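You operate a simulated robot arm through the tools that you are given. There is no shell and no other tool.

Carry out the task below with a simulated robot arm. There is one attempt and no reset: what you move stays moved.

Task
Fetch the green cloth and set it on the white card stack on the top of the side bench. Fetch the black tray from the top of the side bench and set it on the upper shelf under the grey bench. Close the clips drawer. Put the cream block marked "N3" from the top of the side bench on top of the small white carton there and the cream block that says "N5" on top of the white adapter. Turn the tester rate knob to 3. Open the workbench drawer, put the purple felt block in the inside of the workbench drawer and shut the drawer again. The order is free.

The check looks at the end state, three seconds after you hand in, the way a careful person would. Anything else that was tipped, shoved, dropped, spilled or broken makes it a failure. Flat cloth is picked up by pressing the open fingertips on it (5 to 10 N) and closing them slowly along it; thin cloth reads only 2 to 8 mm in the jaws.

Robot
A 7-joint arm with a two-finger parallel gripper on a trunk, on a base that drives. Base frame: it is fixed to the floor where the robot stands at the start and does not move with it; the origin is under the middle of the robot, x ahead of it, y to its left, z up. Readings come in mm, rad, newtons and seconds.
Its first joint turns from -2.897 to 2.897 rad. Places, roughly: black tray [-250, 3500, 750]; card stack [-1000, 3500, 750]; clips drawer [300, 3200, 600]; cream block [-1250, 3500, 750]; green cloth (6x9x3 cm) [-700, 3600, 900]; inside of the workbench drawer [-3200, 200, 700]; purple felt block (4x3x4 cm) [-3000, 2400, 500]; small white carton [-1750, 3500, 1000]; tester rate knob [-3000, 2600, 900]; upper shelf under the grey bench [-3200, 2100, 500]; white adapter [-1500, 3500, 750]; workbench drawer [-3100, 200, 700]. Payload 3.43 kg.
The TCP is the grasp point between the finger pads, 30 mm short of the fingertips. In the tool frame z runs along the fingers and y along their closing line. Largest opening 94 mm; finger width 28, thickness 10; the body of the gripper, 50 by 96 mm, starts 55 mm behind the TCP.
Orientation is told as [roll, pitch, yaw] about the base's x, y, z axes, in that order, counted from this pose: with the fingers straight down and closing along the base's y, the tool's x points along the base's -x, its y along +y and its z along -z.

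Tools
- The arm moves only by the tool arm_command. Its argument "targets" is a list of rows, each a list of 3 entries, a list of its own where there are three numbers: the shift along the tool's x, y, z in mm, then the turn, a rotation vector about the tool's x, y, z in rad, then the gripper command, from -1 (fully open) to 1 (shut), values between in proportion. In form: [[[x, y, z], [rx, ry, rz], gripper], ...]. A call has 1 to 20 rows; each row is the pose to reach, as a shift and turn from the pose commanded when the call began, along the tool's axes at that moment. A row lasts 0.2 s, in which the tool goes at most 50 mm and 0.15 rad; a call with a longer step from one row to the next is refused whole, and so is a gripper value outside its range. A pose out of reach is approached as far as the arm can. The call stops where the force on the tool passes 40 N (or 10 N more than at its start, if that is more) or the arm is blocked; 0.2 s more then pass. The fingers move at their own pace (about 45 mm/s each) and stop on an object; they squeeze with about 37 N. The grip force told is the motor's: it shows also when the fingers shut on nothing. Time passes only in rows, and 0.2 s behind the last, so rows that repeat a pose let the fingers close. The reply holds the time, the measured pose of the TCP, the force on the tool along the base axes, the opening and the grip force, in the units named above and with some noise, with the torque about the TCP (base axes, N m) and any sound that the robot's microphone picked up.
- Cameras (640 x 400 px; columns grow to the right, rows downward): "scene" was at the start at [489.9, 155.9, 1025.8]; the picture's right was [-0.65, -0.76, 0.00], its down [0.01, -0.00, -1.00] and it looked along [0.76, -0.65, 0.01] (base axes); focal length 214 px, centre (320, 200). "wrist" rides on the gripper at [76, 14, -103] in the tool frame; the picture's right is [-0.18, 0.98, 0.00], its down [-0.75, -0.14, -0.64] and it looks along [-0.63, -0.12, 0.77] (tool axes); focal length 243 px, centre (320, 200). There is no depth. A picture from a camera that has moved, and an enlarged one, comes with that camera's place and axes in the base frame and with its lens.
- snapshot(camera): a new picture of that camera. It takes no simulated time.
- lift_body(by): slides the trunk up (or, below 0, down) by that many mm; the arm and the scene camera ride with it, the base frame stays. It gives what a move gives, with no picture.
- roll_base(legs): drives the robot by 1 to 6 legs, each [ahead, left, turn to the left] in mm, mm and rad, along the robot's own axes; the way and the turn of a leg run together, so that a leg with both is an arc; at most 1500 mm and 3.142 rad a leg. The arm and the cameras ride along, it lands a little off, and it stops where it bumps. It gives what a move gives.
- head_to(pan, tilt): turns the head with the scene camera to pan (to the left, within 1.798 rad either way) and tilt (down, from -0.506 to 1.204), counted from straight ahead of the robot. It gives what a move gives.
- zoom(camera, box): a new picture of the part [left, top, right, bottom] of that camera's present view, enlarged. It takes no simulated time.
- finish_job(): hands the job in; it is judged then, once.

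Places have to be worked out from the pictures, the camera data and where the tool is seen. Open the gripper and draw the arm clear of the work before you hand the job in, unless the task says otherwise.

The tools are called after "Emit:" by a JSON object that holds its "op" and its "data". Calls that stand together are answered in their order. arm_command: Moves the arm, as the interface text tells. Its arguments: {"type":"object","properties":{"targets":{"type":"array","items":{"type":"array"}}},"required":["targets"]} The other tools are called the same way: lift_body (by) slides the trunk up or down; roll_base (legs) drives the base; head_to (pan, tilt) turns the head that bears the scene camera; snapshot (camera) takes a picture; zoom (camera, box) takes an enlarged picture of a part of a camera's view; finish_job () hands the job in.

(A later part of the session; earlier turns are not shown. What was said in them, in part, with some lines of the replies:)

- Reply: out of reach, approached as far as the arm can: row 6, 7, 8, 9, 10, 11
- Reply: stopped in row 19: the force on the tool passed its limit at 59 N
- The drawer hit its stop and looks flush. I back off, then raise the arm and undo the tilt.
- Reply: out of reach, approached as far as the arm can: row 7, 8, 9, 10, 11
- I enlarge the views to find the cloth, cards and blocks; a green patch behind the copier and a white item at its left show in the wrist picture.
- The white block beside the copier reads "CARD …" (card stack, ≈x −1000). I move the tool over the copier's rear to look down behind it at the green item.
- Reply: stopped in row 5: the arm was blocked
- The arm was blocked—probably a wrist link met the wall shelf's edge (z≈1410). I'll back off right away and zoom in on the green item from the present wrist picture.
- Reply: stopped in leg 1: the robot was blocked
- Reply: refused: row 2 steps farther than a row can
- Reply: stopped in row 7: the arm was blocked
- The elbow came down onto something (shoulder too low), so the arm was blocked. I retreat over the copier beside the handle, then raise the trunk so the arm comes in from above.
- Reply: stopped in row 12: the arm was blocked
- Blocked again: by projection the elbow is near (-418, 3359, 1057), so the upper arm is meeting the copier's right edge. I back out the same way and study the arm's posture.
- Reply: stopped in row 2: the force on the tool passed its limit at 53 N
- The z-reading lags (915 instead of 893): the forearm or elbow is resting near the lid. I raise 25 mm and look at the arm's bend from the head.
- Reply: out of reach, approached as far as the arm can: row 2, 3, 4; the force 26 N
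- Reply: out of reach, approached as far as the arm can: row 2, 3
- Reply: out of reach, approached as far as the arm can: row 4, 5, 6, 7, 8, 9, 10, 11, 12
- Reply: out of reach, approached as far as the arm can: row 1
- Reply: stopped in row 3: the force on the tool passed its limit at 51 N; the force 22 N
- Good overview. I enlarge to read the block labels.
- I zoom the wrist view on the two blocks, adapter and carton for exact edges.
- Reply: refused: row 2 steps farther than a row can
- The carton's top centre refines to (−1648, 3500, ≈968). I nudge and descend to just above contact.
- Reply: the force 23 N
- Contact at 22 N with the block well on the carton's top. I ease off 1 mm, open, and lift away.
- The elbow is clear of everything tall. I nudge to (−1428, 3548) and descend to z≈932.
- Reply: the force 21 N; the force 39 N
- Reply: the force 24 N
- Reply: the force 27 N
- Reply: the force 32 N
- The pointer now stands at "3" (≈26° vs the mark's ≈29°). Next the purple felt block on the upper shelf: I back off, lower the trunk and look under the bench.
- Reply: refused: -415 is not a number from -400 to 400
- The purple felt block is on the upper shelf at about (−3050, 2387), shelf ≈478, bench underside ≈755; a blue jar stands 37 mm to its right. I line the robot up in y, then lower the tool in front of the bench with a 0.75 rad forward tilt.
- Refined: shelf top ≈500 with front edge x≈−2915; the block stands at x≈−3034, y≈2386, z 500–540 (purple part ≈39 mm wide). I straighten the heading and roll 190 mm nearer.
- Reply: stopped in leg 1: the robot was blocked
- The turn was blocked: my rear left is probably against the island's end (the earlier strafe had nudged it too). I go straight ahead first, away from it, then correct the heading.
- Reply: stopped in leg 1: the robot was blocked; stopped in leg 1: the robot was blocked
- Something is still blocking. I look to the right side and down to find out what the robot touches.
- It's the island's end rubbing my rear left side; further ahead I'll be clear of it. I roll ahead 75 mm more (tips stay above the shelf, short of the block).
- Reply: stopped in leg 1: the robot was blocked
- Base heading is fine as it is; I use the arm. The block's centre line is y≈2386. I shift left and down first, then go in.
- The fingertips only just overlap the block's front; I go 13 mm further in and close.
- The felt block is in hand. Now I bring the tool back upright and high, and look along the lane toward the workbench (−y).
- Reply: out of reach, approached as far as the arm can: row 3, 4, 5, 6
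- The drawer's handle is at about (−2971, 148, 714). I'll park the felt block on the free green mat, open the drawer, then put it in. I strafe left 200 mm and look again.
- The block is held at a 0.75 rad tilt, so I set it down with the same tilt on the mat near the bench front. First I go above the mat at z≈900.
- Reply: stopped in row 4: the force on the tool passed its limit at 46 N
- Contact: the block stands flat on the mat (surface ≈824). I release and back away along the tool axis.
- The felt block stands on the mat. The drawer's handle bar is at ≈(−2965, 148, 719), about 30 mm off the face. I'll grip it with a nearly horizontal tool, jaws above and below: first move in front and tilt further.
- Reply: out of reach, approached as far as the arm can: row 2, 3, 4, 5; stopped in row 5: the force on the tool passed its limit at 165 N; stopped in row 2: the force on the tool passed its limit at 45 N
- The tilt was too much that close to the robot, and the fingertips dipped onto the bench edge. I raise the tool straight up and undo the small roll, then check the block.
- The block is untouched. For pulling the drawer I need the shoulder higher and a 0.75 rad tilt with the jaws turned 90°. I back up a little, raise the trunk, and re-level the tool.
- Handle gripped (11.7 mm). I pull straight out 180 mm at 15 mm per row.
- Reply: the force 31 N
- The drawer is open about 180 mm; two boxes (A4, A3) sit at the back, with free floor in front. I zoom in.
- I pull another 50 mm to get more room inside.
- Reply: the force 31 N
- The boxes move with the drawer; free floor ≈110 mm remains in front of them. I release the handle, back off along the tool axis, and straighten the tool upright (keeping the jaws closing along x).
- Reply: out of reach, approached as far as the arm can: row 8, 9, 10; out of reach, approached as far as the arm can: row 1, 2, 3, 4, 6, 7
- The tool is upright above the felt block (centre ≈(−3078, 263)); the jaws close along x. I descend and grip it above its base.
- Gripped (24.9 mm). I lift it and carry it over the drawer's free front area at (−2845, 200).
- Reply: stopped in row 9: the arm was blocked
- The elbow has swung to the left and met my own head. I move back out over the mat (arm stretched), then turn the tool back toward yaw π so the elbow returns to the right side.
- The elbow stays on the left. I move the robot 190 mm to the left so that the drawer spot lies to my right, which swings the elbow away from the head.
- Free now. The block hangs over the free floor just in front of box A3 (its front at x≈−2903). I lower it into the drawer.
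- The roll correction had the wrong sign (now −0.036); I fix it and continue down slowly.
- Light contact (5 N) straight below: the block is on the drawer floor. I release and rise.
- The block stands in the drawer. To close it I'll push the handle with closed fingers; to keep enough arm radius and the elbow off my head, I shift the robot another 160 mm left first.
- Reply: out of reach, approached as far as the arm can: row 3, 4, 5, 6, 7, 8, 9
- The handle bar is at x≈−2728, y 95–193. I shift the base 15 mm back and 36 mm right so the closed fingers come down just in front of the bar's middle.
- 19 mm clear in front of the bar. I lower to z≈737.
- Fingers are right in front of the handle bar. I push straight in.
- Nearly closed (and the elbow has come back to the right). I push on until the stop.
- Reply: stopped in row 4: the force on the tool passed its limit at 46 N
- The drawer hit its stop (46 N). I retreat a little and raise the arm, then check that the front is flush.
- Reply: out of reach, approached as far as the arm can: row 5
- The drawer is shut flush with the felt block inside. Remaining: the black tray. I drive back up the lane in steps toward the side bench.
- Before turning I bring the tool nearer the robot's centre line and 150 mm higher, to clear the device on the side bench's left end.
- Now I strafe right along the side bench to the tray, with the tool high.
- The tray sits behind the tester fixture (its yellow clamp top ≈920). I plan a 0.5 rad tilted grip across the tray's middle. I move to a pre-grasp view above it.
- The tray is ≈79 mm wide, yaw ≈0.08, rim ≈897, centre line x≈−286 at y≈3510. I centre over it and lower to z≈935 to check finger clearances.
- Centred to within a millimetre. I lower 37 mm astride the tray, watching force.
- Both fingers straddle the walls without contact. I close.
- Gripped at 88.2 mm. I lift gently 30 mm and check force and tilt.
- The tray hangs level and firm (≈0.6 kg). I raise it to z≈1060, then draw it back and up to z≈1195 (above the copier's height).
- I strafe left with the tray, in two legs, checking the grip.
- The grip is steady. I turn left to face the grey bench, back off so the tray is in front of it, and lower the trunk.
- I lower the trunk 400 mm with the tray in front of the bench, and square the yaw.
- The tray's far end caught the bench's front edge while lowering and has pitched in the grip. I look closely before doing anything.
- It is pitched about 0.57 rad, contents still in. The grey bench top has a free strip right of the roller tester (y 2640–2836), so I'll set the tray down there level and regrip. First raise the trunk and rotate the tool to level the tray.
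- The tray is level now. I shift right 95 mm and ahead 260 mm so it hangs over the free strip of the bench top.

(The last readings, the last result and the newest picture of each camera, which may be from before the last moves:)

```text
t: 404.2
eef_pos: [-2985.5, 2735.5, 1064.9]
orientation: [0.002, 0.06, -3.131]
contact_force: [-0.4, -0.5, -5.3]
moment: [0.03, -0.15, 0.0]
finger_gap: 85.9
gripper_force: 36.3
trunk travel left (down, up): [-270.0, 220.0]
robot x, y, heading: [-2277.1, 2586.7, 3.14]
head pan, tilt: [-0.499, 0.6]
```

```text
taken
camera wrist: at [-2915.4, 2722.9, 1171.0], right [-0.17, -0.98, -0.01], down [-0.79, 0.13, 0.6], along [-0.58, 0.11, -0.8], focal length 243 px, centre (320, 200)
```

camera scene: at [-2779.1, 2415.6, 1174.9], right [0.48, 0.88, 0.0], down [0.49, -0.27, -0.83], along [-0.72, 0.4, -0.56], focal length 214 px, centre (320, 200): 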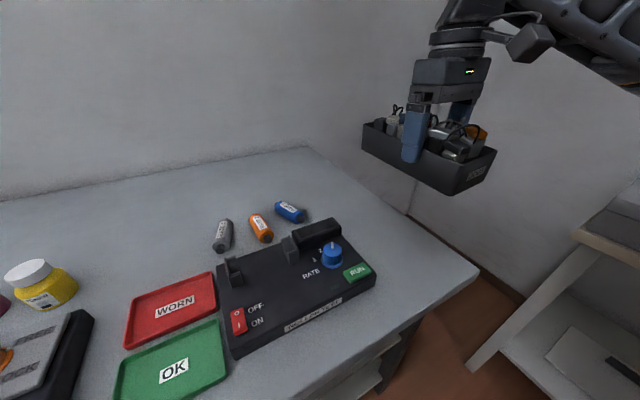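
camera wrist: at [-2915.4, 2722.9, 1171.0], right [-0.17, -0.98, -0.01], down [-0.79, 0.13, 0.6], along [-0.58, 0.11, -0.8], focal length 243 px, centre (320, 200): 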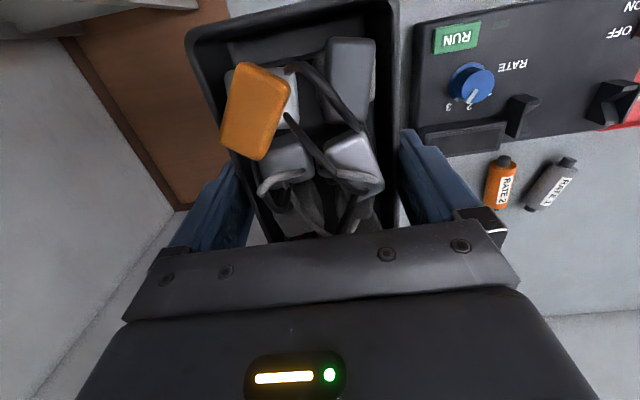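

The strip is free (y 2640–2855, front x −2876). I lower the tray to just above the bench top.

Emit:
{"op": "arm_command", "data": {"targets": [[[-3, 0, 40], [0, 0, 0], 1], [[-6, 0, 80], [0, 0, 0], 1], [[-9, 0, 120], [0, 0, 0], 1], [[-12, 0, 155], [0, 0, 0], 1], [[-14, 0, 180], [0, 0, 0], 1], [[-15, 0, 195], [0, 0, 0], 1], [[-15, 0, 200], [0, 0, 0], 1], [[-15, 0, 200], [0, 0, 0], 1]]}}

Emit:
{"op": "zoom", "data": {"camera": "scene", "box": [330, 130, 540, 300]}}

```text
t: 405.6
eef_pos: [-2988.8, 2736.0, 875.6]
orientation: [0.004, 0.048, -3.13]
contact_force: [2.5, 0.0, 22.8]
moment: [-1.11, -0.44, 0.37]
finger_gap: 85.8
gripper_force: 37.0
trunk travel left (down, up): [-270.0, 220.0]
robot x, y, heading: [-2280.0, 2586.0, 3.139]
head pan, tilt: [-0.499, 0.6]
stopped in row 7: the force on the tool passed its limit at 71 N (the readings are from after the stop); the commanded pose is now the measured one
```

```text
2.35 times, centred on (435, 215) of scene
camera zoom: at [-2778.4, 2415.4, 1175.6], right [0.48, 0.88, 0.0], down [0.49, -0.27, -0.83], along [-0.72, 0.4, -0.56], focal length 505 px, centre (49, 165)
```

zoom: 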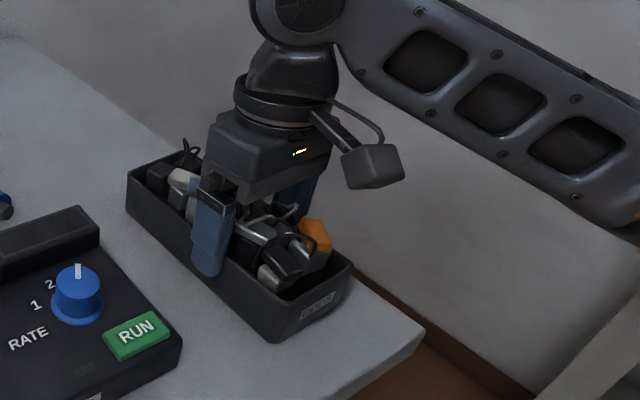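

Contact (tray seated on the bench, top ≈828). I ease the pressure, open, and rise clear.

Emit:
{"op": "arm_command", "data": {"targets": [[[0, 0, -2], [0, 0, 0], 1], [[0, 0, -2], [0, 0, 0], -0.9], [[0, 0, -2], [0, 0, 0], -1], [[0, 0, -2], [0, 0, 0], -1], [[0, 0, -10], [0, 0, 0], -1], [[0, 0, -30], [0, 0, 0], -1], [[0, 0, -65], [0, 0, 0], -1], [[0, 0, -100], [0, 0, 0], -1], [[0, 0, -100], [0, 0, 0], -1]]}}

Emit:
{"op": "zoom", "data": {"camera": "scene", "box": [330, 130, 540, 300]}}

Emit:
{"op": "snapshot", "data": {"camera": "wrist"}}

```text
t: 407.6
eef_pos: [-2994.3, 2735.2, 974.9]
orientation: [0.002, 0.051, -3.132]
contact_force: [0.6, -0.1, -0.4]
moment: [0.02, 0.01, 0.02]
finger_gap: 93.6
gripper_force: 0.0
trunk travel left (down, up): [-270.0, 220.0]
robot x, y, heading: [-2274.7, 2584.3, 3.139]
head pan, tilt: [-0.499, 0.6]
```

```text
2.35 times, centred on (435, 215) of scene
camera zoom: at [-2779.0, 2415.5, 1174.9], right [0.48, 0.88, 0.0], down [0.5, -0.27, -0.82], along [-0.72, 0.4, -0.57], focal length 505 px, centre (49, 165)
```

zoom: 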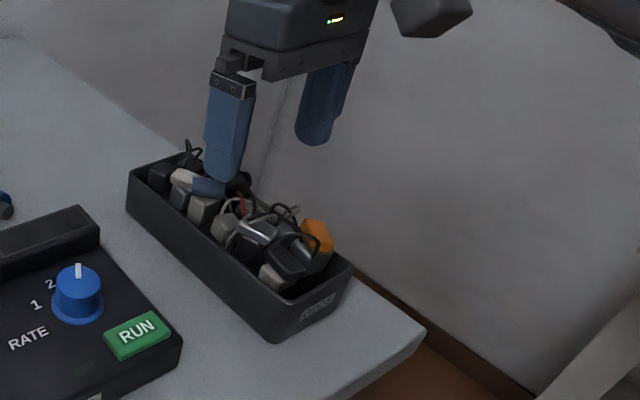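

```text
taken
camera wrist: at [-2923.6, 2723.2, 1081.5], right [-0.17, -0.98, -0.01], down [-0.79, 0.13, 0.6], along [-0.59, 0.11, -0.8], focal length 243 px, centre (320, 200)
```

wrist: 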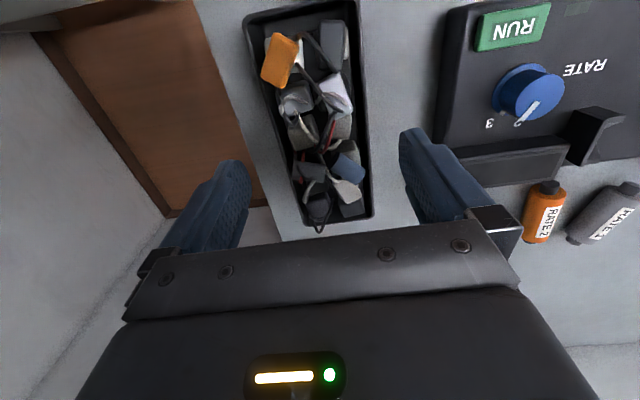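

The tray is level on the bench top. While here I re-check the knob's pointer with a zoom.

Emit:
{"op": "zoom", "data": {"camera": "wrist", "box": [440, 30, 600, 150]}}

Emit:
{"op": "zoom", "data": {"camera": "wrist", "box": [220, 0, 400, 240]}}

```text
3.33 times, centred on (520, 90) of wrist
camera zoom: at [-2923.6, 2723.2, 1081.5], right [-0.17, -0.98, -0.01], down [-0.79, 0.13, 0.6], along [-0.59, 0.11, -0.8], focal length 809 px, centre (-347, 567)
```

zoom: 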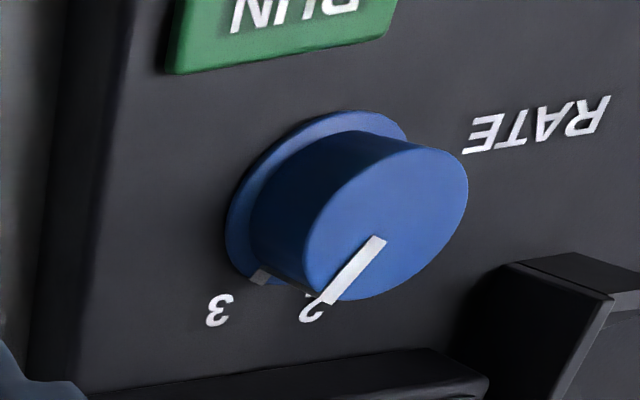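

```text
1.67 times, centred on (310, 120) of wrist
camera zoom: at [-2923.6, 2723.2, 1081.5], right [-0.17, -0.98, -0.01], down [-0.79, 0.13, 0.6], along [-0.59, 0.11, -0.8], focal length 404 px, centre (337, 333)
```

zoom: 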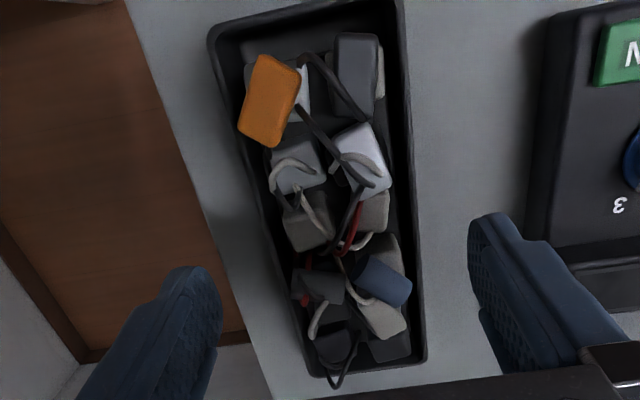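

The knob checks out at "3". The tray lies at x −2912…−3104, y 2698–2776. I now regrip it near its front end with a 0.75 rad tilt: first re-pose above it.

Emit:
{"op": "arm_command", "data": {"targets": [[[7, 0, 0], [0, -0.09, 0], -1], [[14, 0, 0], [0, -0.18, 0], -1], [[21, 0, 0], [0, -0.27, 0], -1], [[28, 0, 0], [0, -0.36, 0], -1], [[35, -1, 5], [0, -0.45, 0], -1], [[42, -1, 10], [0, -0.54, 0], -1], [[49, -1, 15], [0, -0.63, 0], -1], [[56, -1, 20], [0, -0.72, 0], -1], [[63, -1, 25], [0, -0.8, 0], -1], [[63, -1, 25], [0, -0.8, 0], -1]]}}

Emit:
{"op": "snapshot", "data": {"camera": "wrist"}}

Emit:
{"op": "zoom", "data": {"camera": "scene", "box": [330, 100, 570, 300]}}

```text
t: 409.8
eef_pos: [-2957.0, 2757.3, 946.4]
orientation: [0.003, -0.751, -3.133]
contact_force: [-0.5, -0.3, -1.0]
moment: [0.0, 0.02, 0.03]
finger_gap: 94.0
gripper_force: 0.0
out of reach, approached as far as the arm can: row 7, 8, 9, 10
trunk travel left (down, up): [-270.0, 220.0]
robot x, y, heading: [-2278.3, 2583.0, 3.136]
head pan, tilt: [-0.499, 0.6]
```

```text
taken
camera wrist: at [-2831.3, 2746.1, 969.7], right [-0.12, -0.98, 0.13], down [-0.11, 0.14, 0.98], along [-0.99, 0.11, -0.13], focal length 243 px, centre (320, 200)
```

wrist: 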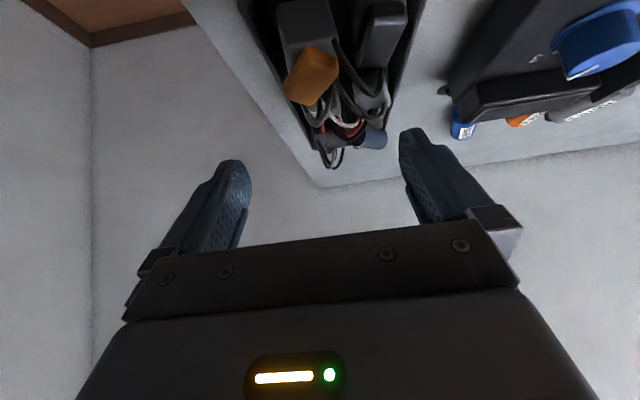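

```text
2.00 times, centred on (450, 200) of scene
camera zoom: at [-2779.0, 2415.5, 1175.0], right [0.48, 0.88, 0.0], down [0.5, -0.27, -0.83], along [-0.72, 0.4, -0.56], focal length 429 px, centre (60, 200)
```

zoom: 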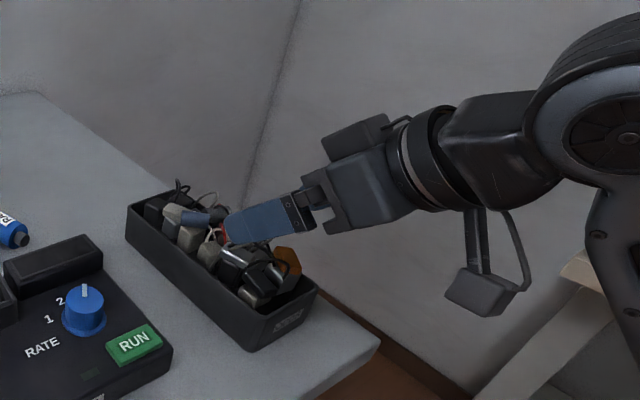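

Slightly too near for this tilt; I back the base 80 mm and reach forward again.

Emit:
{"op": "roll_base", "data": {"legs": [[-80, 0, 0]]}}

Emit:
{"op": "arm_command", "data": {"targets": [[[-12, 8, 12], [0, 0, 0], -1], [[-25, 16, 24], [0, 0, 0], -1], [[-45, 20, 44], [0, 0, 0], -1], [[-45, 20, 44], [0, 0, 0], -1]]}}

Emit:
{"op": "snapshot", "data": {"camera": "wrist"}}

```text
t: 410.9
eef_pos: [-2875.6, 2759.3, 946.5]
orientation: [0.004, -0.751, -3.133]
contact_force: [0.6, 0.3, 0.4]
moment: [-0.01, 0.01, -0.01]
finger_gap: 94.3
gripper_force: 0.1
trunk travel left (down, up): [-270.0, 220.0]
robot x, y, heading: [-2199.0, 2584.3, 3.141]
head pan, tilt: [-0.499, 0.6]
```

```text
t: 411.9
eef_pos: [-2939.6, 2736.3, 946.6]
orientation: [0.003, -0.75, -3.134]
contact_force: [-0.6, -0.5, 0.2]
moment: [0.0, 0.02, -0.03]
finger_gap: 94.1
gripper_force: 0.0
trunk travel left (down, up): [-270.0, 220.0]
robot x, y, heading: [-2197.1, 2587.7, 3.14]
head pan, tilt: [-0.499, 0.6]
```

```text
taken
camera wrist: at [-2813.6, 2724.8, 968.5], right [-0.12, -0.98, 0.13], down [-0.12, 0.14, 0.98], along [-0.99, 0.11, -0.13], focal length 243 px, centre (320, 200)
```

wrist: 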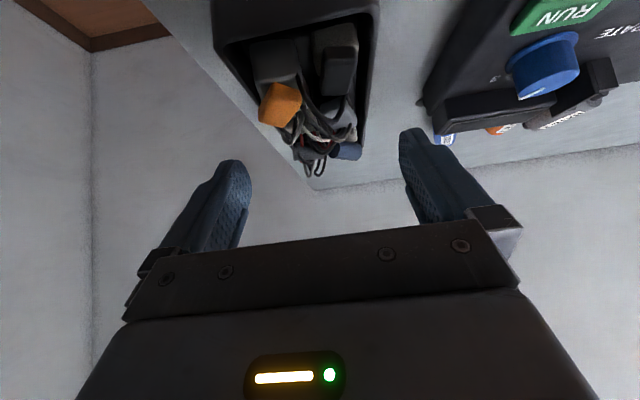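

Centred (tray midline y≈2737). I descend astride the tray's front part.

Emit:
{"op": "arm_command", "data": {"targets": [[[9, 0, 11], [0, 0, 0], -1], [[18, 0, 22], [0, 0, 0], -1], [[26, -1, 33], [0, 0, 0], -1], [[34, -1, 43], [0, 0, 0], -1], [[42, -1, 52], [0, 0, 0], -1], [[42, -1, 52], [0, 0, 0], -1]]}}

Emit:
{"op": "snapshot", "data": {"camera": "wrist"}}

Emit:
{"op": "zoom", "data": {"camera": "scene", "box": [330, 100, 570, 300]}}

```text
t: 413.3
eef_pos: [-2943.3, 2737.2, 878.3]
orientation: [0.004, -0.749, -3.133]
contact_force: [-0.5, -0.3, -0.8]
moment: [0.0, -0.01, -0.02]
finger_gap: 93.8
gripper_force: 0.0
trunk travel left (down, up): [-270.0, 220.0]
robot x, y, heading: [-2197.2, 2589.0, 3.14]
head pan, tilt: [-0.499, 0.6]
```

```text
taken
camera wrist: at [-2818.1, 2726.2, 901.6], right [-0.12, -0.98, 0.13], down [-0.12, 0.14, 0.98], along [-0.99, 0.11, -0.13], focal length 243 px, centre (320, 200)
```

wrist: 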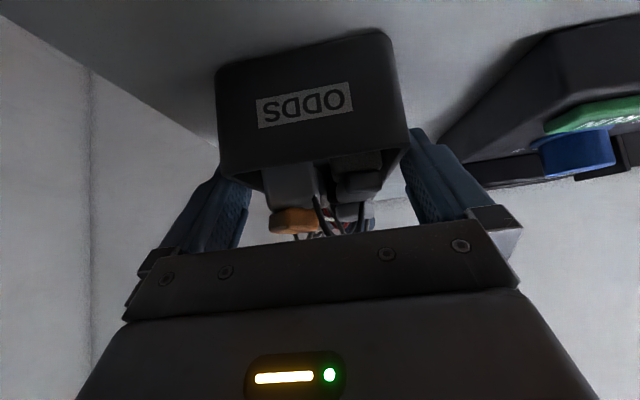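

```text
2.00 times, centred on (450, 200) of scene
camera zoom: at [-2698.6, 2415.3, 1175.0], right [0.48, 0.88, 0.0], down [0.49, -0.27, -0.83], along [-0.72, 0.4, -0.56], focal length 429 px, centre (60, 200)
```

zoom: 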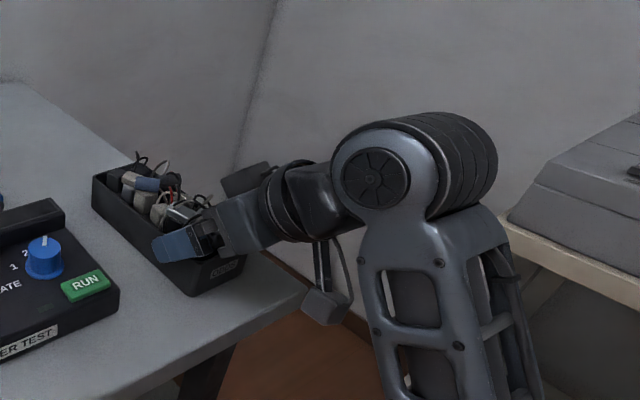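

Both fingers straddle the front part of the tray. I close and lift a little.

Emit:
{"op": "arm_command", "data": {"targets": [[[0, 0, 0], [0, 0, 0], -0.85], [[0, 0, 0], [0, 0, 0], -0.6], [[0, 0, 0], [0, 0, 0], 0], [[0, 0, 0], [0, 0, 0], 1], [[0, 0, 0], [0, 0, 0], 1], [[0, 0, 0], [0, 0, 0], 1]]}}

Emit:
{"op": "arm_command", "data": {"targets": [[[-3, 0, -3], [0, 0, 0], 1], [[-7, 0, -7.3], [0, 0, 0], 1], [[-14, 0, -15], [0, 0, 0], 1], [[-20, 0, -22], [0, 0, 0], 1], [[-20, 0, -22], [0, 0, 0], 1], [[-20, 0, -22], [0, 0, 0], 1]]}}

Emit:
{"op": "snapshot", "data": {"camera": "wrist"}}

Emit:
{"op": "zoom", "data": {"camera": "scene", "box": [330, 100, 570, 300]}}

```text
t: 414.7
eef_pos: [-2943.3, 2737.5, 878.5]
orientation: [0.005, -0.748, -3.134]
contact_force: [0.1, -1.9, 0.6]
moment: [0.01, 0.01, 0.16]
finger_gap: 88.1
gripper_force: 37.3
trunk travel left (down, up): [-270.0, 220.0]
robot x, y, heading: [-2198.8, 2585.0, 3.135]
head pan, tilt: [-0.499, 0.6]
```

```text
t: 416.1
eef_pos: [-2942.5, 2737.9, 909.7]
orientation: [0.006, -0.75, -3.133]
contact_force: [0.1, 0.3, -6.4]
moment: [-0.02, -0.41, -0.01]
finger_gap: 88.0
gripper_force: 37.1
trunk travel left (down, up): [-270.0, 220.0]
robot x, y, heading: [-2202.1, 2583.1, 3.138]
head pan, tilt: [-0.499, 0.6]
```

```text
taken
camera wrist: at [-2817.8, 2726.2, 931.7], right [-0.12, -0.98, 0.13], down [-0.12, 0.14, 0.98], along [-0.99, 0.11, -0.13], focal length 243 px, centre (320, 200)
```

wrist: 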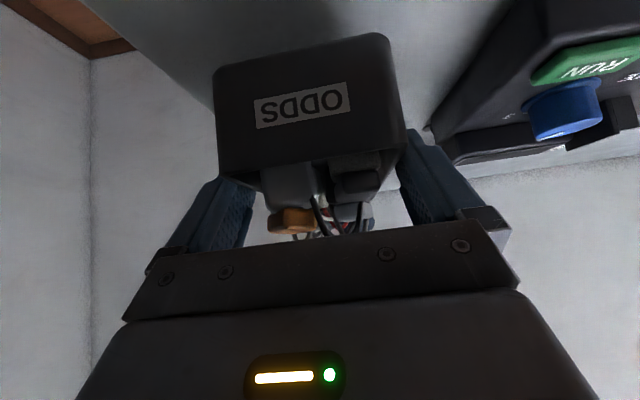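

```text
2.00 times, centred on (450, 200) of scene
camera zoom: at [-2698.7, 2415.3, 1174.9], right [0.48, 0.88, 0.0], down [0.5, -0.27, -0.82], along [-0.72, 0.4, -0.57], focal length 429 px, centre (60, 200)
```

zoom: 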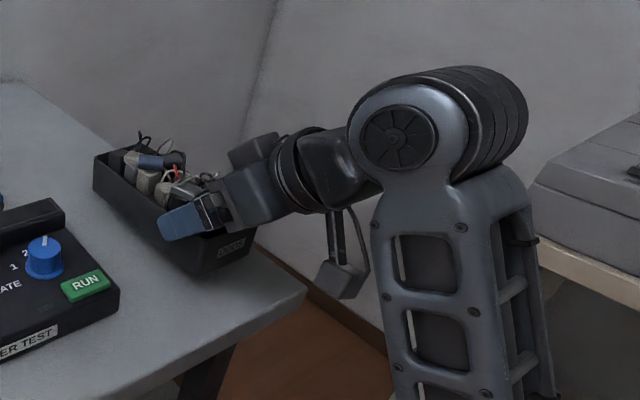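

It holds level. I raise it a bit more, then back away from the bench and shift left to the free shelf spot (y≈2625).

Emit:
{"op": "arm_command", "data": {"targets": [[[-10, 0, -11], [0, 0, 0], 1], [[-24, 0, -26], [0, 0, 0], 1], [[-24, 0, -26], [0, 0, 0], 1]]}}

Emit:
{"op": "roll_base", "data": {"legs": [[-310, 0, 0]]}}

Emit:
{"op": "roll_base", "data": {"legs": [[0, 105, 0]]}}

Emit:
{"op": "head_to", "data": {"pan": -0.35, "tilt": 0.55}}

Emit:
{"op": "snapshot", "data": {"camera": "scene"}}

```text
t: 416.9
eef_pos: [-2942.5, 2738.5, 943.6]
orientation: [0.005, -0.748, -3.135]
contact_force: [0.5, 0.5, -6.0]
moment: [0.0, -0.42, 0.04]
finger_gap: 87.9
gripper_force: 36.6
trunk travel left (down, up): [-270.0, 220.0]
robot x, y, heading: [-2198.2, 2583.2, 3.141]
head pan, tilt: [-0.499, 0.6]
```

```text
t: 419.0
eef_pos: [-2632.1, 2738.9, 943.8]
orientation: [0.005, -0.749, -3.137]
contact_force: [0.9, -0.4, -6.1]
moment: [-0.01, -0.42, -0.02]
finger_gap: 88.0
gripper_force: 37.0
trunk travel left (down, up): [-270.0, 220.0]
robot x, y, heading: [-1886.7, 2579.5, 3.132]
head pan, tilt: [-0.499, 0.6]
```

```text
t: 420.2
eef_pos: [-2633.4, 2632.3, 943.5]
orientation: [0.004, -0.748, -3.135]
contact_force: [0.7, 0.6, -5.7]
moment: [0.01, -0.43, 0.01]
finger_gap: 88.2
gripper_force: 37.1
trunk travel left (down, up): [-270.0, 220.0]
robot x, y, heading: [-1888.8, 2483.9, 3.142]
head pan, tilt: [-0.499, 0.6]
```

```text
t: 420.9
eef_pos: [-2632.9, 2633.2, 943.0]
orientation: [0.006, -0.748, -3.138]
contact_force: [0.6, -0.2, -5.3]
moment: [0.05, -0.44, -0.02]
finger_gap: 87.9
gripper_force: 36.8
trunk travel left (down, up): [-270.0, 220.0]
robot x, y, heading: [-1887.2, 2481.3, 3.141]
head pan, tilt: [-0.351, 0.55]
```

```text
taken
camera scene: at [-2395.6, 2298.0, 1179.4], right [0.35, 0.94, 0.0], down [0.49, -0.18, -0.85], along [-0.8, 0.3, -0.52], focal length 214 px, centre (320, 200)
```

scene: 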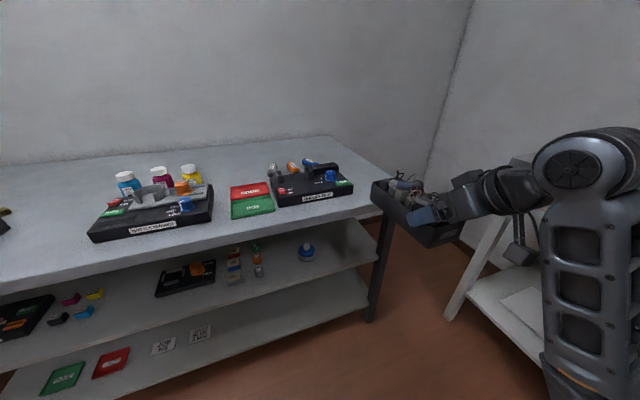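

The tray's far end is ≈60–75 mm in front of the bench edge. I lower the trunk in two steps, checking the force.

Emit:
{"op": "lift_body", "data": {"by": -130}}

Emit:
{"op": "snapshot", "data": {"camera": "scene"}}

Emit:
{"op": "lift_body", "data": {"by": -135}}

Emit:
{"op": "snapshot", "data": {"camera": "scene"}}

Emit:
{"op": "snapshot", "data": {"camera": "wrist"}}

```text
t: 422.4
eef_pos: [-2633.5, 2632.9, 814.1]
orientation: [0.005, -0.751, -3.137]
contact_force: [0.0, 0.2, -5.9]
moment: [0.01, -0.45, -0.04]
finger_gap: 88.2
gripper_force: 36.8
trunk travel left (down, up): [-140.0, 350.0]
robot x, y, heading: [-1888.9, 2484.1, 3.133]
head pan, tilt: [-0.351, 0.55]
```

```text
taken
camera scene: at [-2395.6, 2297.9, 1049.4], right [0.35, 0.94, 0.0], down [0.49, -0.18, -0.85], along [-0.8, 0.3, -0.52], focal length 214 px, centre (320, 200)
```

scene: 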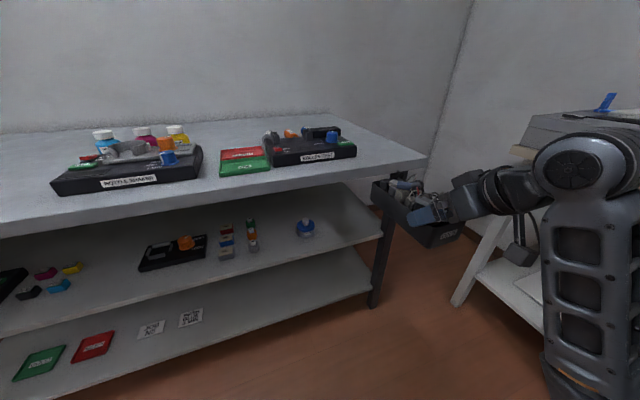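

```text
t: 424.1
eef_pos: [-2632.5, 2631.5, 677.7]
orientation: [0.005, -0.749, -3.135]
contact_force: [-0.3, 0.4, -5.5]
moment: [0.02, -0.46, -0.01]
finger_gap: 88.1
gripper_force: 36.8
trunk travel left (down, up): [-5.0, 485.0]
robot x, y, heading: [-1887.9, 2479.1, 3.132]
head pan, tilt: [-0.351, 0.55]
```

```text
taken
camera scene: at [-2395.6, 2297.9, 914.4], right [0.35, 0.94, 0.0], down [0.49, -0.18, -0.85], along [-0.8, 0.3, -0.52], focal length 214 px, centre (320, 200)
```

scene: 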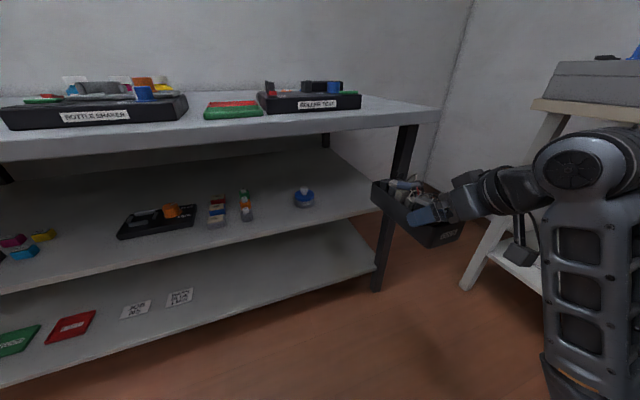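

```text
taken
camera wrist: at [-2506.9, 2620.7, 701.6], right [-0.13, -0.98, 0.13], down [-0.12, 0.14, 0.98], along [-0.99, 0.11, -0.13], focal length 243 px, centre (320, 200)
```

wrist: 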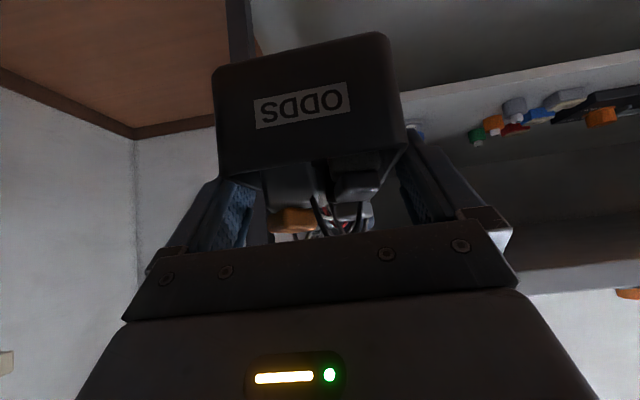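

Still level and held. I lower the arm to z≈569 (tray bottom ≈520, above the shelf) and shift to y≈2610, midway between the jar and the shelf's end.

Emit:
{"op": "arm_command", "data": {"targets": [[[15, 5, 16], [0, 0, 0], 1], [[30, 10, 32], [0, 0, 0], 1], [[45, 14, 48], [0, 0, 0], 1], [[60, 18, 64], [0, 0, 0], 1], [[74, 22, 80], [0, 0, 0], 1], [[74, 22, 80], [0, 0, 0], 1]]}}

Emit:
{"op": "snapshot", "data": {"camera": "scene"}}

Emit:
{"op": "snapshot", "data": {"camera": "wrist"}}

```text
t: 425.5
eef_pos: [-2632.2, 2609.4, 568.4]
orientation: [0.002, -0.749, -3.138]
contact_force: [0.1, -0.3, -6.8]
moment: [0.0, -0.4, -0.02]
finger_gap: 88.1
gripper_force: 37.1
trunk travel left (down, up): [-5.0, 485.0]
robot x, y, heading: [-1887.8, 2478.1, 3.138]
head pan, tilt: [-0.351, 0.55]
```

```text
taken
camera scene: at [-2395.6, 2297.9, 914.4], right [0.35, 0.94, 0.0], down [0.49, -0.18, -0.85], along [-0.8, 0.3, -0.52], focal length 214 px, centre (320, 200)
```

scene: 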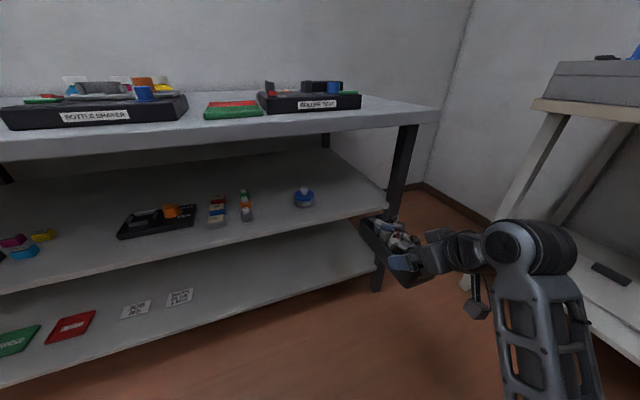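

```text
taken
camera wrist: at [-2507.0, 2597.9, 592.5], right [-0.13, -0.98, 0.13], down [-0.12, 0.14, 0.98], along [-0.99, 0.11, -0.13], focal length 243 px, centre (320, 200)
```

wrist: 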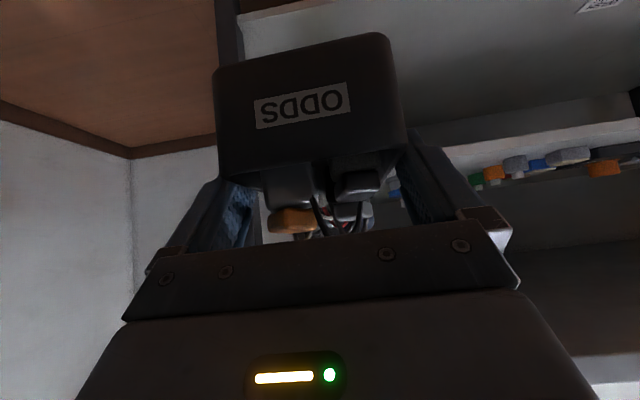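

The tray bottom is ≈515 against the shelf's ≈500. I raise 8 mm more for margin and roll ahead 265 mm so it enters over the shelf.

Emit:
{"op": "arm_command", "data": {"targets": [[[-5.5, 0, -5.9], [0, 0, 0], 1], [[-5.5, 0, -5.9], [0, 0, 0], 1]]}}

Emit:
{"op": "roll_base", "data": {"legs": [[130, 0, 0]]}}

Emit:
{"op": "snapshot", "data": {"camera": "scene"}}

Emit:
{"op": "snapshot", "data": {"camera": "wrist"}}

```text
t: 426.1
eef_pos: [-2632.1, 2609.8, 577.4]
orientation: [0.006, -0.749, -3.136]
contact_force: [-0.4, 0.0, -6.1]
moment: [-0.03, -0.42, 0.01]
finger_gap: 87.8
gripper_force: 37.1
trunk travel left (down, up): [-5.0, 485.0]
robot x, y, heading: [-1888.7, 2481.1, 3.134]
head pan, tilt: [-0.351, 0.55]
```

```text
t: 427.4
eef_pos: [-2761.8, 2611.2, 577.5]
orientation: [0.006, -0.749, -3.136]
contact_force: [-0.3, -0.5, -5.5]
moment: [-0.01, -0.42, 0.0]
finger_gap: 88.2
gripper_force: 37.2
trunk travel left (down, up): [-5.0, 485.0]
robot x, y, heading: [-2019.1, 2480.0, 3.136]
head pan, tilt: [-0.351, 0.55]
```

```text
taken
camera scene: at [-2525.2, 2298.9, 914.4], right [0.35, 0.94, 0.0], down [0.49, -0.18, -0.85], along [-0.8, 0.3, -0.52], focal length 214 px, centre (320, 200)
```

scene: 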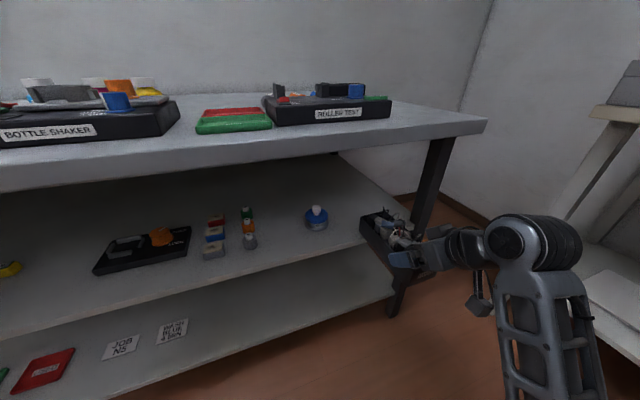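

```text
taken
camera wrist: at [-2636.2, 2599.1, 600.8], right [-0.13, -0.98, 0.13], down [-0.12, 0.14, 0.98], along [-0.99, 0.11, -0.13], focal length 243 px, centre (320, 200)
```

wrist: 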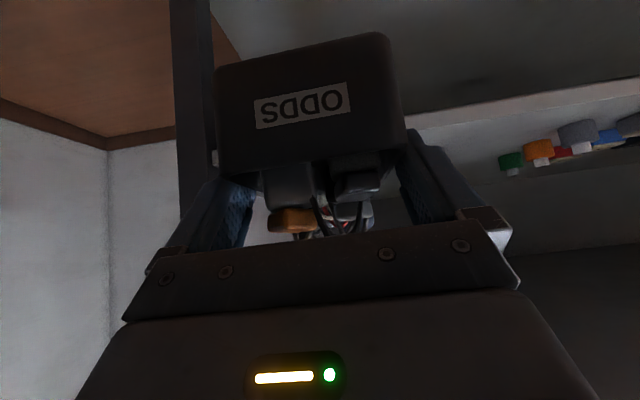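

I make the next 60 mm with the arm (force-limited) so that any touch of the shelf edge shows.

Emit:
{"op": "arm_command", "data": {"targets": [[[-11, 0, 10], [0, 0, 0], 1], [[-22, 0, 20.5], [0, 0, 0], 1], [[-33, 0, 31], [0, 0, 0], 1], [[-44, 0, 41], [0, 0, 0], 1], [[-44, 0, 41], [0, 0, 0], 1]]}}

Emit:
{"op": "zoom", "data": {"camera": "scene", "box": [290, 170, 470, 300]}}

```text
t: 428.6
eef_pos: [-2823.3, 2610.3, 577.2]
orientation: [0.007, -0.749, -3.136]
contact_force: [-0.9, -0.5, -5.2]
moment: [0.04, -0.4, 0.0]
finger_gap: 88.5
gripper_force: 37.3
trunk travel left (down, up): [-5.0, 485.0]
robot x, y, heading: [-2017.4, 2481.0, 3.134]
head pan, tilt: [-0.351, 0.55]
```

```text
3.08 times, centred on (380, 235) of scene
camera zoom: at [-2525.2, 2298.9, 914.4], right [0.35, 0.94, 0.0], down [0.49, -0.18, -0.85], along [-0.8, 0.3, -0.52], focal length 660 px, centre (135, 92)
```

zoom: 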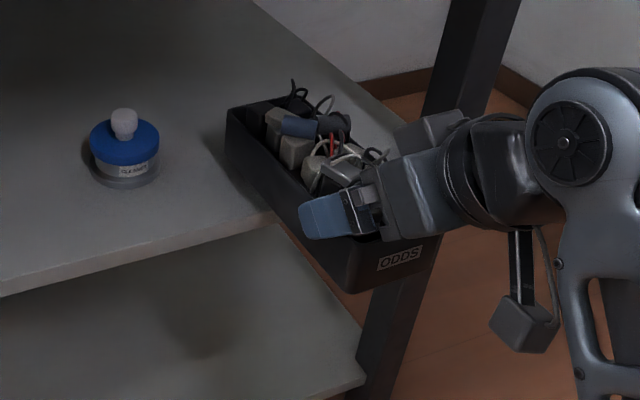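

Clear: the tray is over the shelf, well between the jar and the shelf's end (y≈2793). I roll 95 mm further in, then finish with the arm.

Emit:
{"op": "roll_base", "data": {"legs": [[95, 0, 0]]}}

Emit:
{"op": "snapshot", "data": {"camera": "scene"}}

Emit:
{"op": "snapshot", "data": {"camera": "wrist"}}

```text
t: 429.7
eef_pos: [-2917.5, 2611.2, 578.5]
orientation: [0.005, -0.748, -3.136]
contact_force: [-0.3, -1.2, -6.3]
moment: [0.0, -0.39, -0.01]
finger_gap: 88.1
gripper_force: 36.6
trunk travel left (down, up): [-5.0, 485.0]
robot x, y, heading: [-2113.4, 2481.7, 3.135]
head pan, tilt: [-0.351, 0.55]
```

```text
taken
camera scene: at [-2620.0, 2299.4, 914.4], right [0.35, 0.94, 0.0], down [0.49, -0.18, -0.85], along [-0.8, 0.3, -0.52], focal length 214 px, centre (320, 200)
```

scene: 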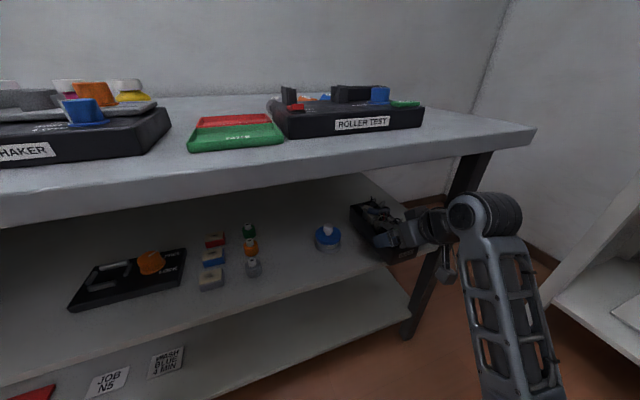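

```text
taken
camera wrist: at [-2791.9, 2599.3, 600.7], right [-0.13, -0.98, 0.13], down [-0.12, 0.14, 0.98], along [-0.99, 0.11, -0.13], focal length 243 px, centre (320, 200)
```

wrist: 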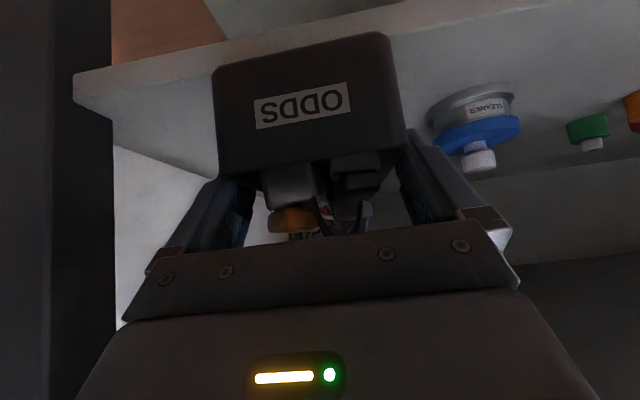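

I lower 18 mm (bottom ≈511), then go 44 mm further in; the wrist joint stays just outside the bench edge.

Emit:
{"op": "arm_command", "data": {"targets": [[[6, 0, 6.6], [0, 0, 0], 1], [[12.3, 0, 13.2], [0, 0, 0], 1], [[4, 0, 20.5], [0, 0, 0], 1], [[-4, 0, 28], [0, 0, 0], 1], [[-12, 0, 35.5], [0, 0, 0], 1], [[-20, 0, 43], [0, 0, 0], 1], [[-20, 0, 43], [0, 0, 0], 1]]}}

Emit:
{"op": "snapshot", "data": {"camera": "wrist"}}

Emit:
{"op": "zoom", "data": {"camera": "scene", "box": [290, 150, 530, 310]}}

```text
t: 431.3
eef_pos: [-2962.0, 2611.1, 558.7]
orientation: [0.005, -0.747, -3.136]
contact_force: [2.4, -1.5, 2.5]
moment: [0.26, 0.9, 0.06]
finger_gap: 88.2
gripper_force: 37.1
trunk travel left (down, up): [-5.0, 485.0]
robot x, y, heading: [-2112.0, 2483.4, 3.134]
head pan, tilt: [-0.351, 0.55]
```

```text
taken
camera wrist: at [-2836.0, 2599.0, 582.6], right [-0.13, -0.98, 0.13], down [-0.12, 0.14, 0.98], along [-0.99, 0.11, -0.13], focal length 243 px, centre (320, 200)
```

wrist: 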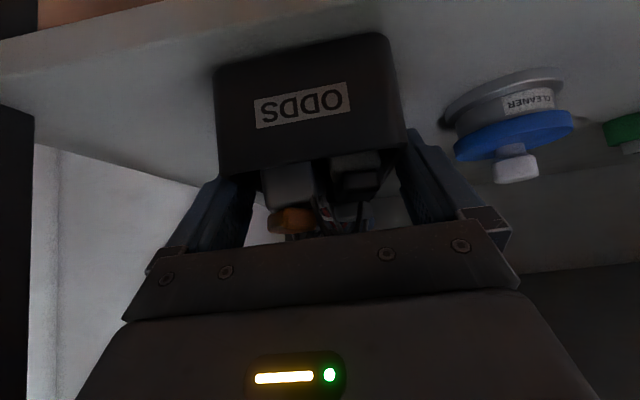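

```text
2.50 times, centred on (410, 230) of scene
camera zoom: at [-2619.8, 2299.3, 914.5], right [0.35, 0.94, 0.0], down [0.49, -0.18, -0.85], along [-0.8, 0.3, -0.52], focal length 536 px, centre (95, 125)
```

zoom: 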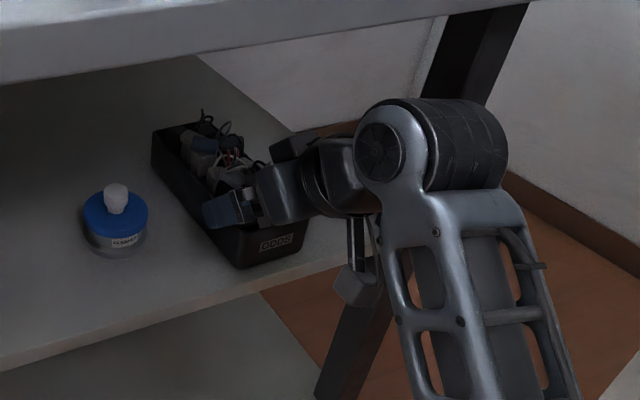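

The tray's far end already touches the shelf, and its near end is ≈17 mm inside the shelf edge. I lower a few millimetres to seat it.

Emit:
{"op": "arm_command", "data": {"targets": [[[1, 0, 1.1], [0, 0, 0], 1], [[2, 0, 2.2], [0, 0, 0], 1], [[2, 0, 2.2], [0, 0, 0], 1]]}}

Emit:
{"op": "arm_command", "data": {"targets": [[[1, 0, 1.1], [0, 0, 0], 1], [[2, 0, 2.2], [0, 0, 0], 1], [[2, 0, 2.2], [0, 0, 0], 1]]}}

Emit:
{"op": "zoom", "data": {"camera": "scene", "box": [330, 170, 450, 280]}}

```text
t: 432.1
eef_pos: [-2960.9, 2611.3, 558.1]
orientation: [0.003, -0.751, -3.136]
contact_force: [6.1, -1.3, 21.6]
moment: [-0.4, -0.9, 0.02]
finger_gap: 88.0
gripper_force: 36.8
trunk travel left (down, up): [-5.0, 485.0]
robot x, y, heading: [-2111.9, 2480.2, 3.131]
head pan, tilt: [-0.351, 0.55]
```

```text
t: 432.9
eef_pos: [-2962.6, 2611.0, 556.9]
orientation: [0.001, -0.756, -3.134]
contact_force: [-1.8, -2.0, 37.6]
moment: [-0.06, -0.23, -0.03]
finger_gap: 88.2
gripper_force: 37.0
trunk travel left (down, up): [-5.0, 485.0]
robot x, y, heading: [-2114.9, 2477.6, 3.138]
head pan, tilt: [-0.351, 0.55]
```

```text
3.64 times, centred on (390, 225) of scene
camera zoom: at [-2619.3, 2299.2, 915.0], right [0.35, 0.94, 0.0], down [0.49, -0.18, -0.85], along [-0.8, 0.3, -0.52], focal length 780 px, centre (66, 109)
```

zoom: 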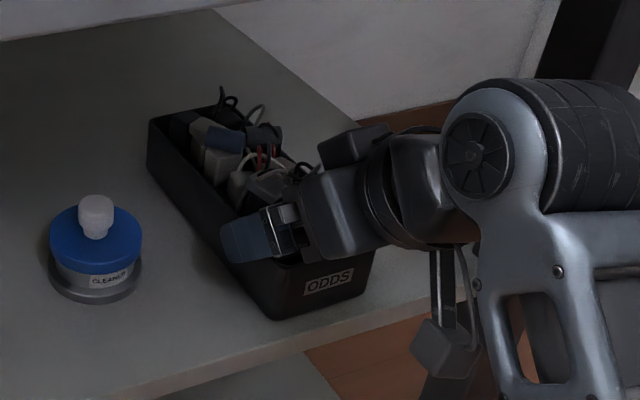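

Seated with 38 N and hardly any moment. I ease off, open fully, and withdraw along the tool axis.

Emit:
{"op": "arm_command", "data": {"targets": [[[-2, 0, -2.2], [0, 0, 0], 1], [[-3, 0, -3.3], [0, 0, 0], 0], [[-3, 0, -3.3], [0, 0, 0], -1], [[-3, 0, -3.3], [0, 0, 0], -1], [[-3, 0, -3.3], [0, 0, 0], -1]]}}

Emit:
{"op": "arm_command", "data": {"targets": [[[0, 0, -10], [0, 0, 0], -1], [[0, 0, -25], [0, 0, 0], -1], [[0, 0, -45], [0, 0, 0], -1], [[5, 0, -75], [0, 0, 0], -1], [[15, 0, -105], [0, 0, 0], -1], [[35, 0, -135], [0, 0, 0], -1], [[55, 0, -160], [0, 0, 0], -1], [[55, 0, -160], [0, 0, 0], -1]]}}

Emit:
{"op": "snapshot", "data": {"camera": "wrist"}}

Emit:
{"op": "zoom", "data": {"camera": "scene", "box": [290, 150, 530, 310]}}

```text
t: 434.1
eef_pos: [-2961.6, 2610.3, 558.2]
orientation: [0.005, -0.748, -3.136]
contact_force: [-0.7, 0.5, -0.9]
moment: [-0.01, -0.01, 0.0]
finger_gap: 94.1
gripper_force: 0.1
trunk travel left (down, up): [-5.0, 485.0]
robot x, y, heading: [-2115.7, 2478.6, 3.135]
head pan, tilt: [-0.351, 0.55]
```

```text
t: 435.9
eef_pos: [-2811.9, 2609.8, 638.0]
orientation: [0.006, -0.749, -3.136]
contact_force: [-1.2, 0.2, 0.8]
moment: [0.01, 0.02, -0.04]
finger_gap: 93.8
gripper_force: 0.0
trunk travel left (down, up): [-5.0, 485.0]
robot x, y, heading: [-2109.3, 2480.9, 3.135]
head pan, tilt: [-0.351, 0.55]
```

```text
taken
camera wrist: at [-2685.8, 2600.2, 661.5], right [-0.13, -0.98, 0.13], down [-0.12, 0.14, 0.98], along [-0.99, 0.11, -0.13], focal length 243 px, centre (320, 200)
```

wrist: 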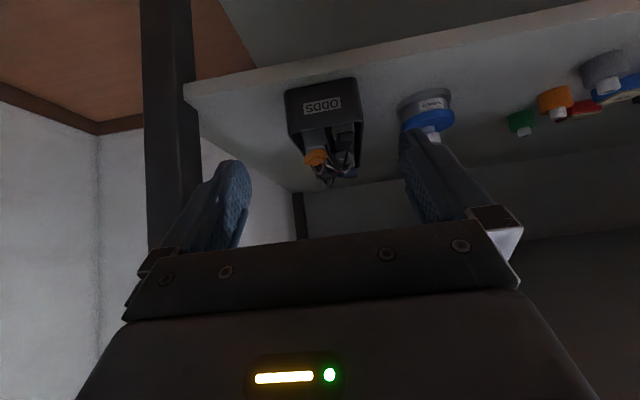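

```text
2.50 times, centred on (410, 230) of scene
camera zoom: at [-2619.9, 2299.4, 914.5], right [0.35, 0.94, 0.0], down [0.49, -0.18, -0.85], along [-0.8, 0.3, -0.52], focal length 536 px, centre (95, 125)
```

zoom: 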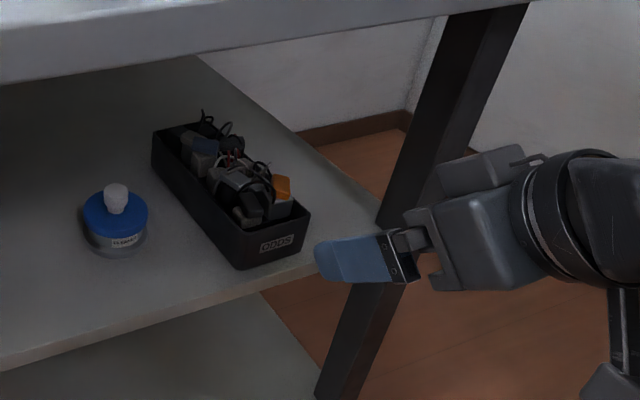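

The tray stands fully on the upper shelf. I back away from the bench, bring the arm up clear, and take a last look around.

Emit:
{"op": "roll_base", "data": {"legs": [[-200, 0, 0]]}}

Emit:
{"op": "arm_command", "data": {"targets": [[[-20, 0, -25], [0, 0.1, 0], -1], [[-40, 0, -50], [0, 0.2, 0], -1], [[-60, 0, -75], [0, 0.3, 0], -1], [[-80, 0, -100], [0, 0.4, 0], -1], [[-100, 0, -125], [0, 0.5, 0], -1], [[-120, 0, -150], [0, 0.6, 0], -1], [[-140, 0, -175], [0, 0.7, 0], -1], [[-150, 0, -190], [0, 0.74, 0], -1], [[-150, 0, -190], [0, 0.74, 0], -1]]}}

Emit:
{"op": "head_to", "data": {"pan": -0.1, "tilt": 0.4}}

Emit:
{"op": "snapshot", "data": {"camera": "scene"}}

Emit:
{"op": "head_to", "data": {"pan": 1.79, "tilt": 0.3}}

Emit:
{"op": "snapshot", "data": {"camera": "scene"}}

```text
t: 437.5
eef_pos: [-2610.7, 2611.5, 638.2]
orientation: [0.003, -0.75, -3.137]
contact_force: [0.8, -0.2, 0.7]
moment: [-0.01, 0.01, -0.02]
finger_gap: 93.8
gripper_force: 0.1
trunk travel left (down, up): [-5.0, 485.0]
robot x, y, heading: [-1907.4, 2482.6, 3.133]
head pan, tilt: [-0.351, 0.55]
```

```text
t: 439.5
eef_pos: [-2591.5, 2611.0, 879.8]
orientation: [0.003, -0.006, -3.132]
contact_force: [0.0, -0.5, -0.5]
moment: [-0.02, 0.01, -0.01]
finger_gap: 94.1
gripper_force: 0.0
out of reach, approached as far as the arm can: row 1, 2
trunk travel left (down, up): [-5.0, 485.0]
robot x, y, heading: [-1912.1, 2480.4, 3.134]
head pan, tilt: [-0.351, 0.55]
```

```text
t: 440.2
eef_pos: [-2591.1, 2612.6, 881.0]
orientation: [0.004, -0.009, -3.133]
contact_force: [0.5, 0.4, -0.5]
moment: [0.02, 0.02, -0.01]
finger_gap: 94.2
gripper_force: 0.1
trunk travel left (down, up): [-5.0, 485.0]
robot x, y, heading: [-1910.8, 2479.8, 3.139]
head pan, tilt: [-0.099, 0.4]
```

```text
taken
camera scene: at [-2426.4, 2276.5, 928.1], right [0.11, 0.99, 0.0], down [0.39, -0.04, -0.92], along [-0.92, 0.1, -0.39], focal length 214 px, centre (320, 200)
```

scene: 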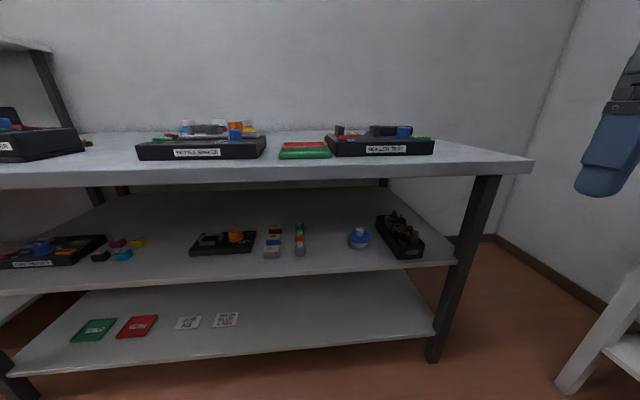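

```text
t: 442.1
eef_pos: [-2592.6, 2612.4, 878.5]
orientation: [0.005, -0.008, -3.132]
contact_force: [-0.5, -1.0, 0.2]
moment: [-0.02, 0.01, -0.01]
finger_gap: 94.0
gripper_force: 0.1
trunk travel left (down, up): [-5.0, 485.0]
robot x, y, heading: [-1912.1, 2478.7, 3.132]
head pan, tilt: [1.791, 0.3]
```

```text
taken
camera scene: at [-2314.5, 2175.5, 937.4], right [-0.98, -0.21, 0.0], down [-0.06, 0.29, -0.96], along [0.2, -0.93, -0.3], focal length 214 px, centre (320, 200)
```

scene: 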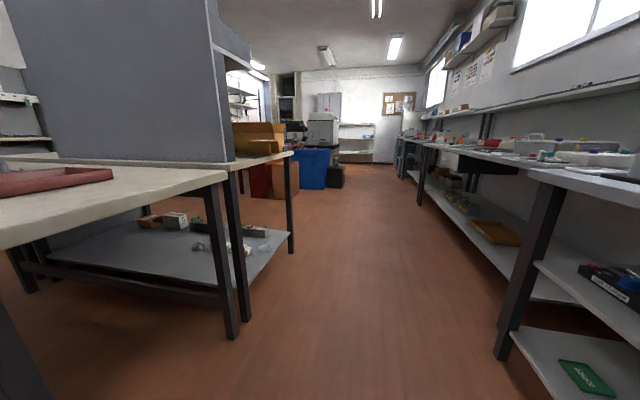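

All seven parts of the job look done, and the lane and island look as they did before. The gripper is open and the arm is clear, so I hand in.

Emit:
{"op": "finish_job", "data": {}}

```text
The job is handed in.
```

I finished every part of the job and handed it in; I have no verdict back yet.

- **Green cloth:** it was behind the copier; it now lies centred on the white card stack.
- **Black tray:** the "ODDS" tray is on the upper shelf under the grey bench, near the right end and fully inside the front edge.
- **Clips drawer:** pushed to its stop and flush.
- **Cream blocks:** N3 is on the small white carton and N5 is on the white adapter. The third block, D4, was not touched.
- **Tester knob:** turned from 1 to 3; the pointer lines up with the "3" mark to within a few degrees.
- **Workbench drawer:** the purple felt block is on the drawer floor in front of the two boxes, and the drawer is shut.

A careful check might ask about these contacts:

- **Wall shelf:** the arm touched it once while I was reaching for the cloth.
- **Copier:** the arm and the cloth touched it a few times.
- **Island:** the base rubbed its left end while I was at the grey bench.
- **Workbench:** the fingertips pressed its front edge hard once, at about 165 N.
- **Tray:** it tilted in the grip when it caught the bench edge. I set it down level on the bench top and gripped it again, and its contents stayed in.

I saw nothing moved, tipped or fallen in the later pictures.
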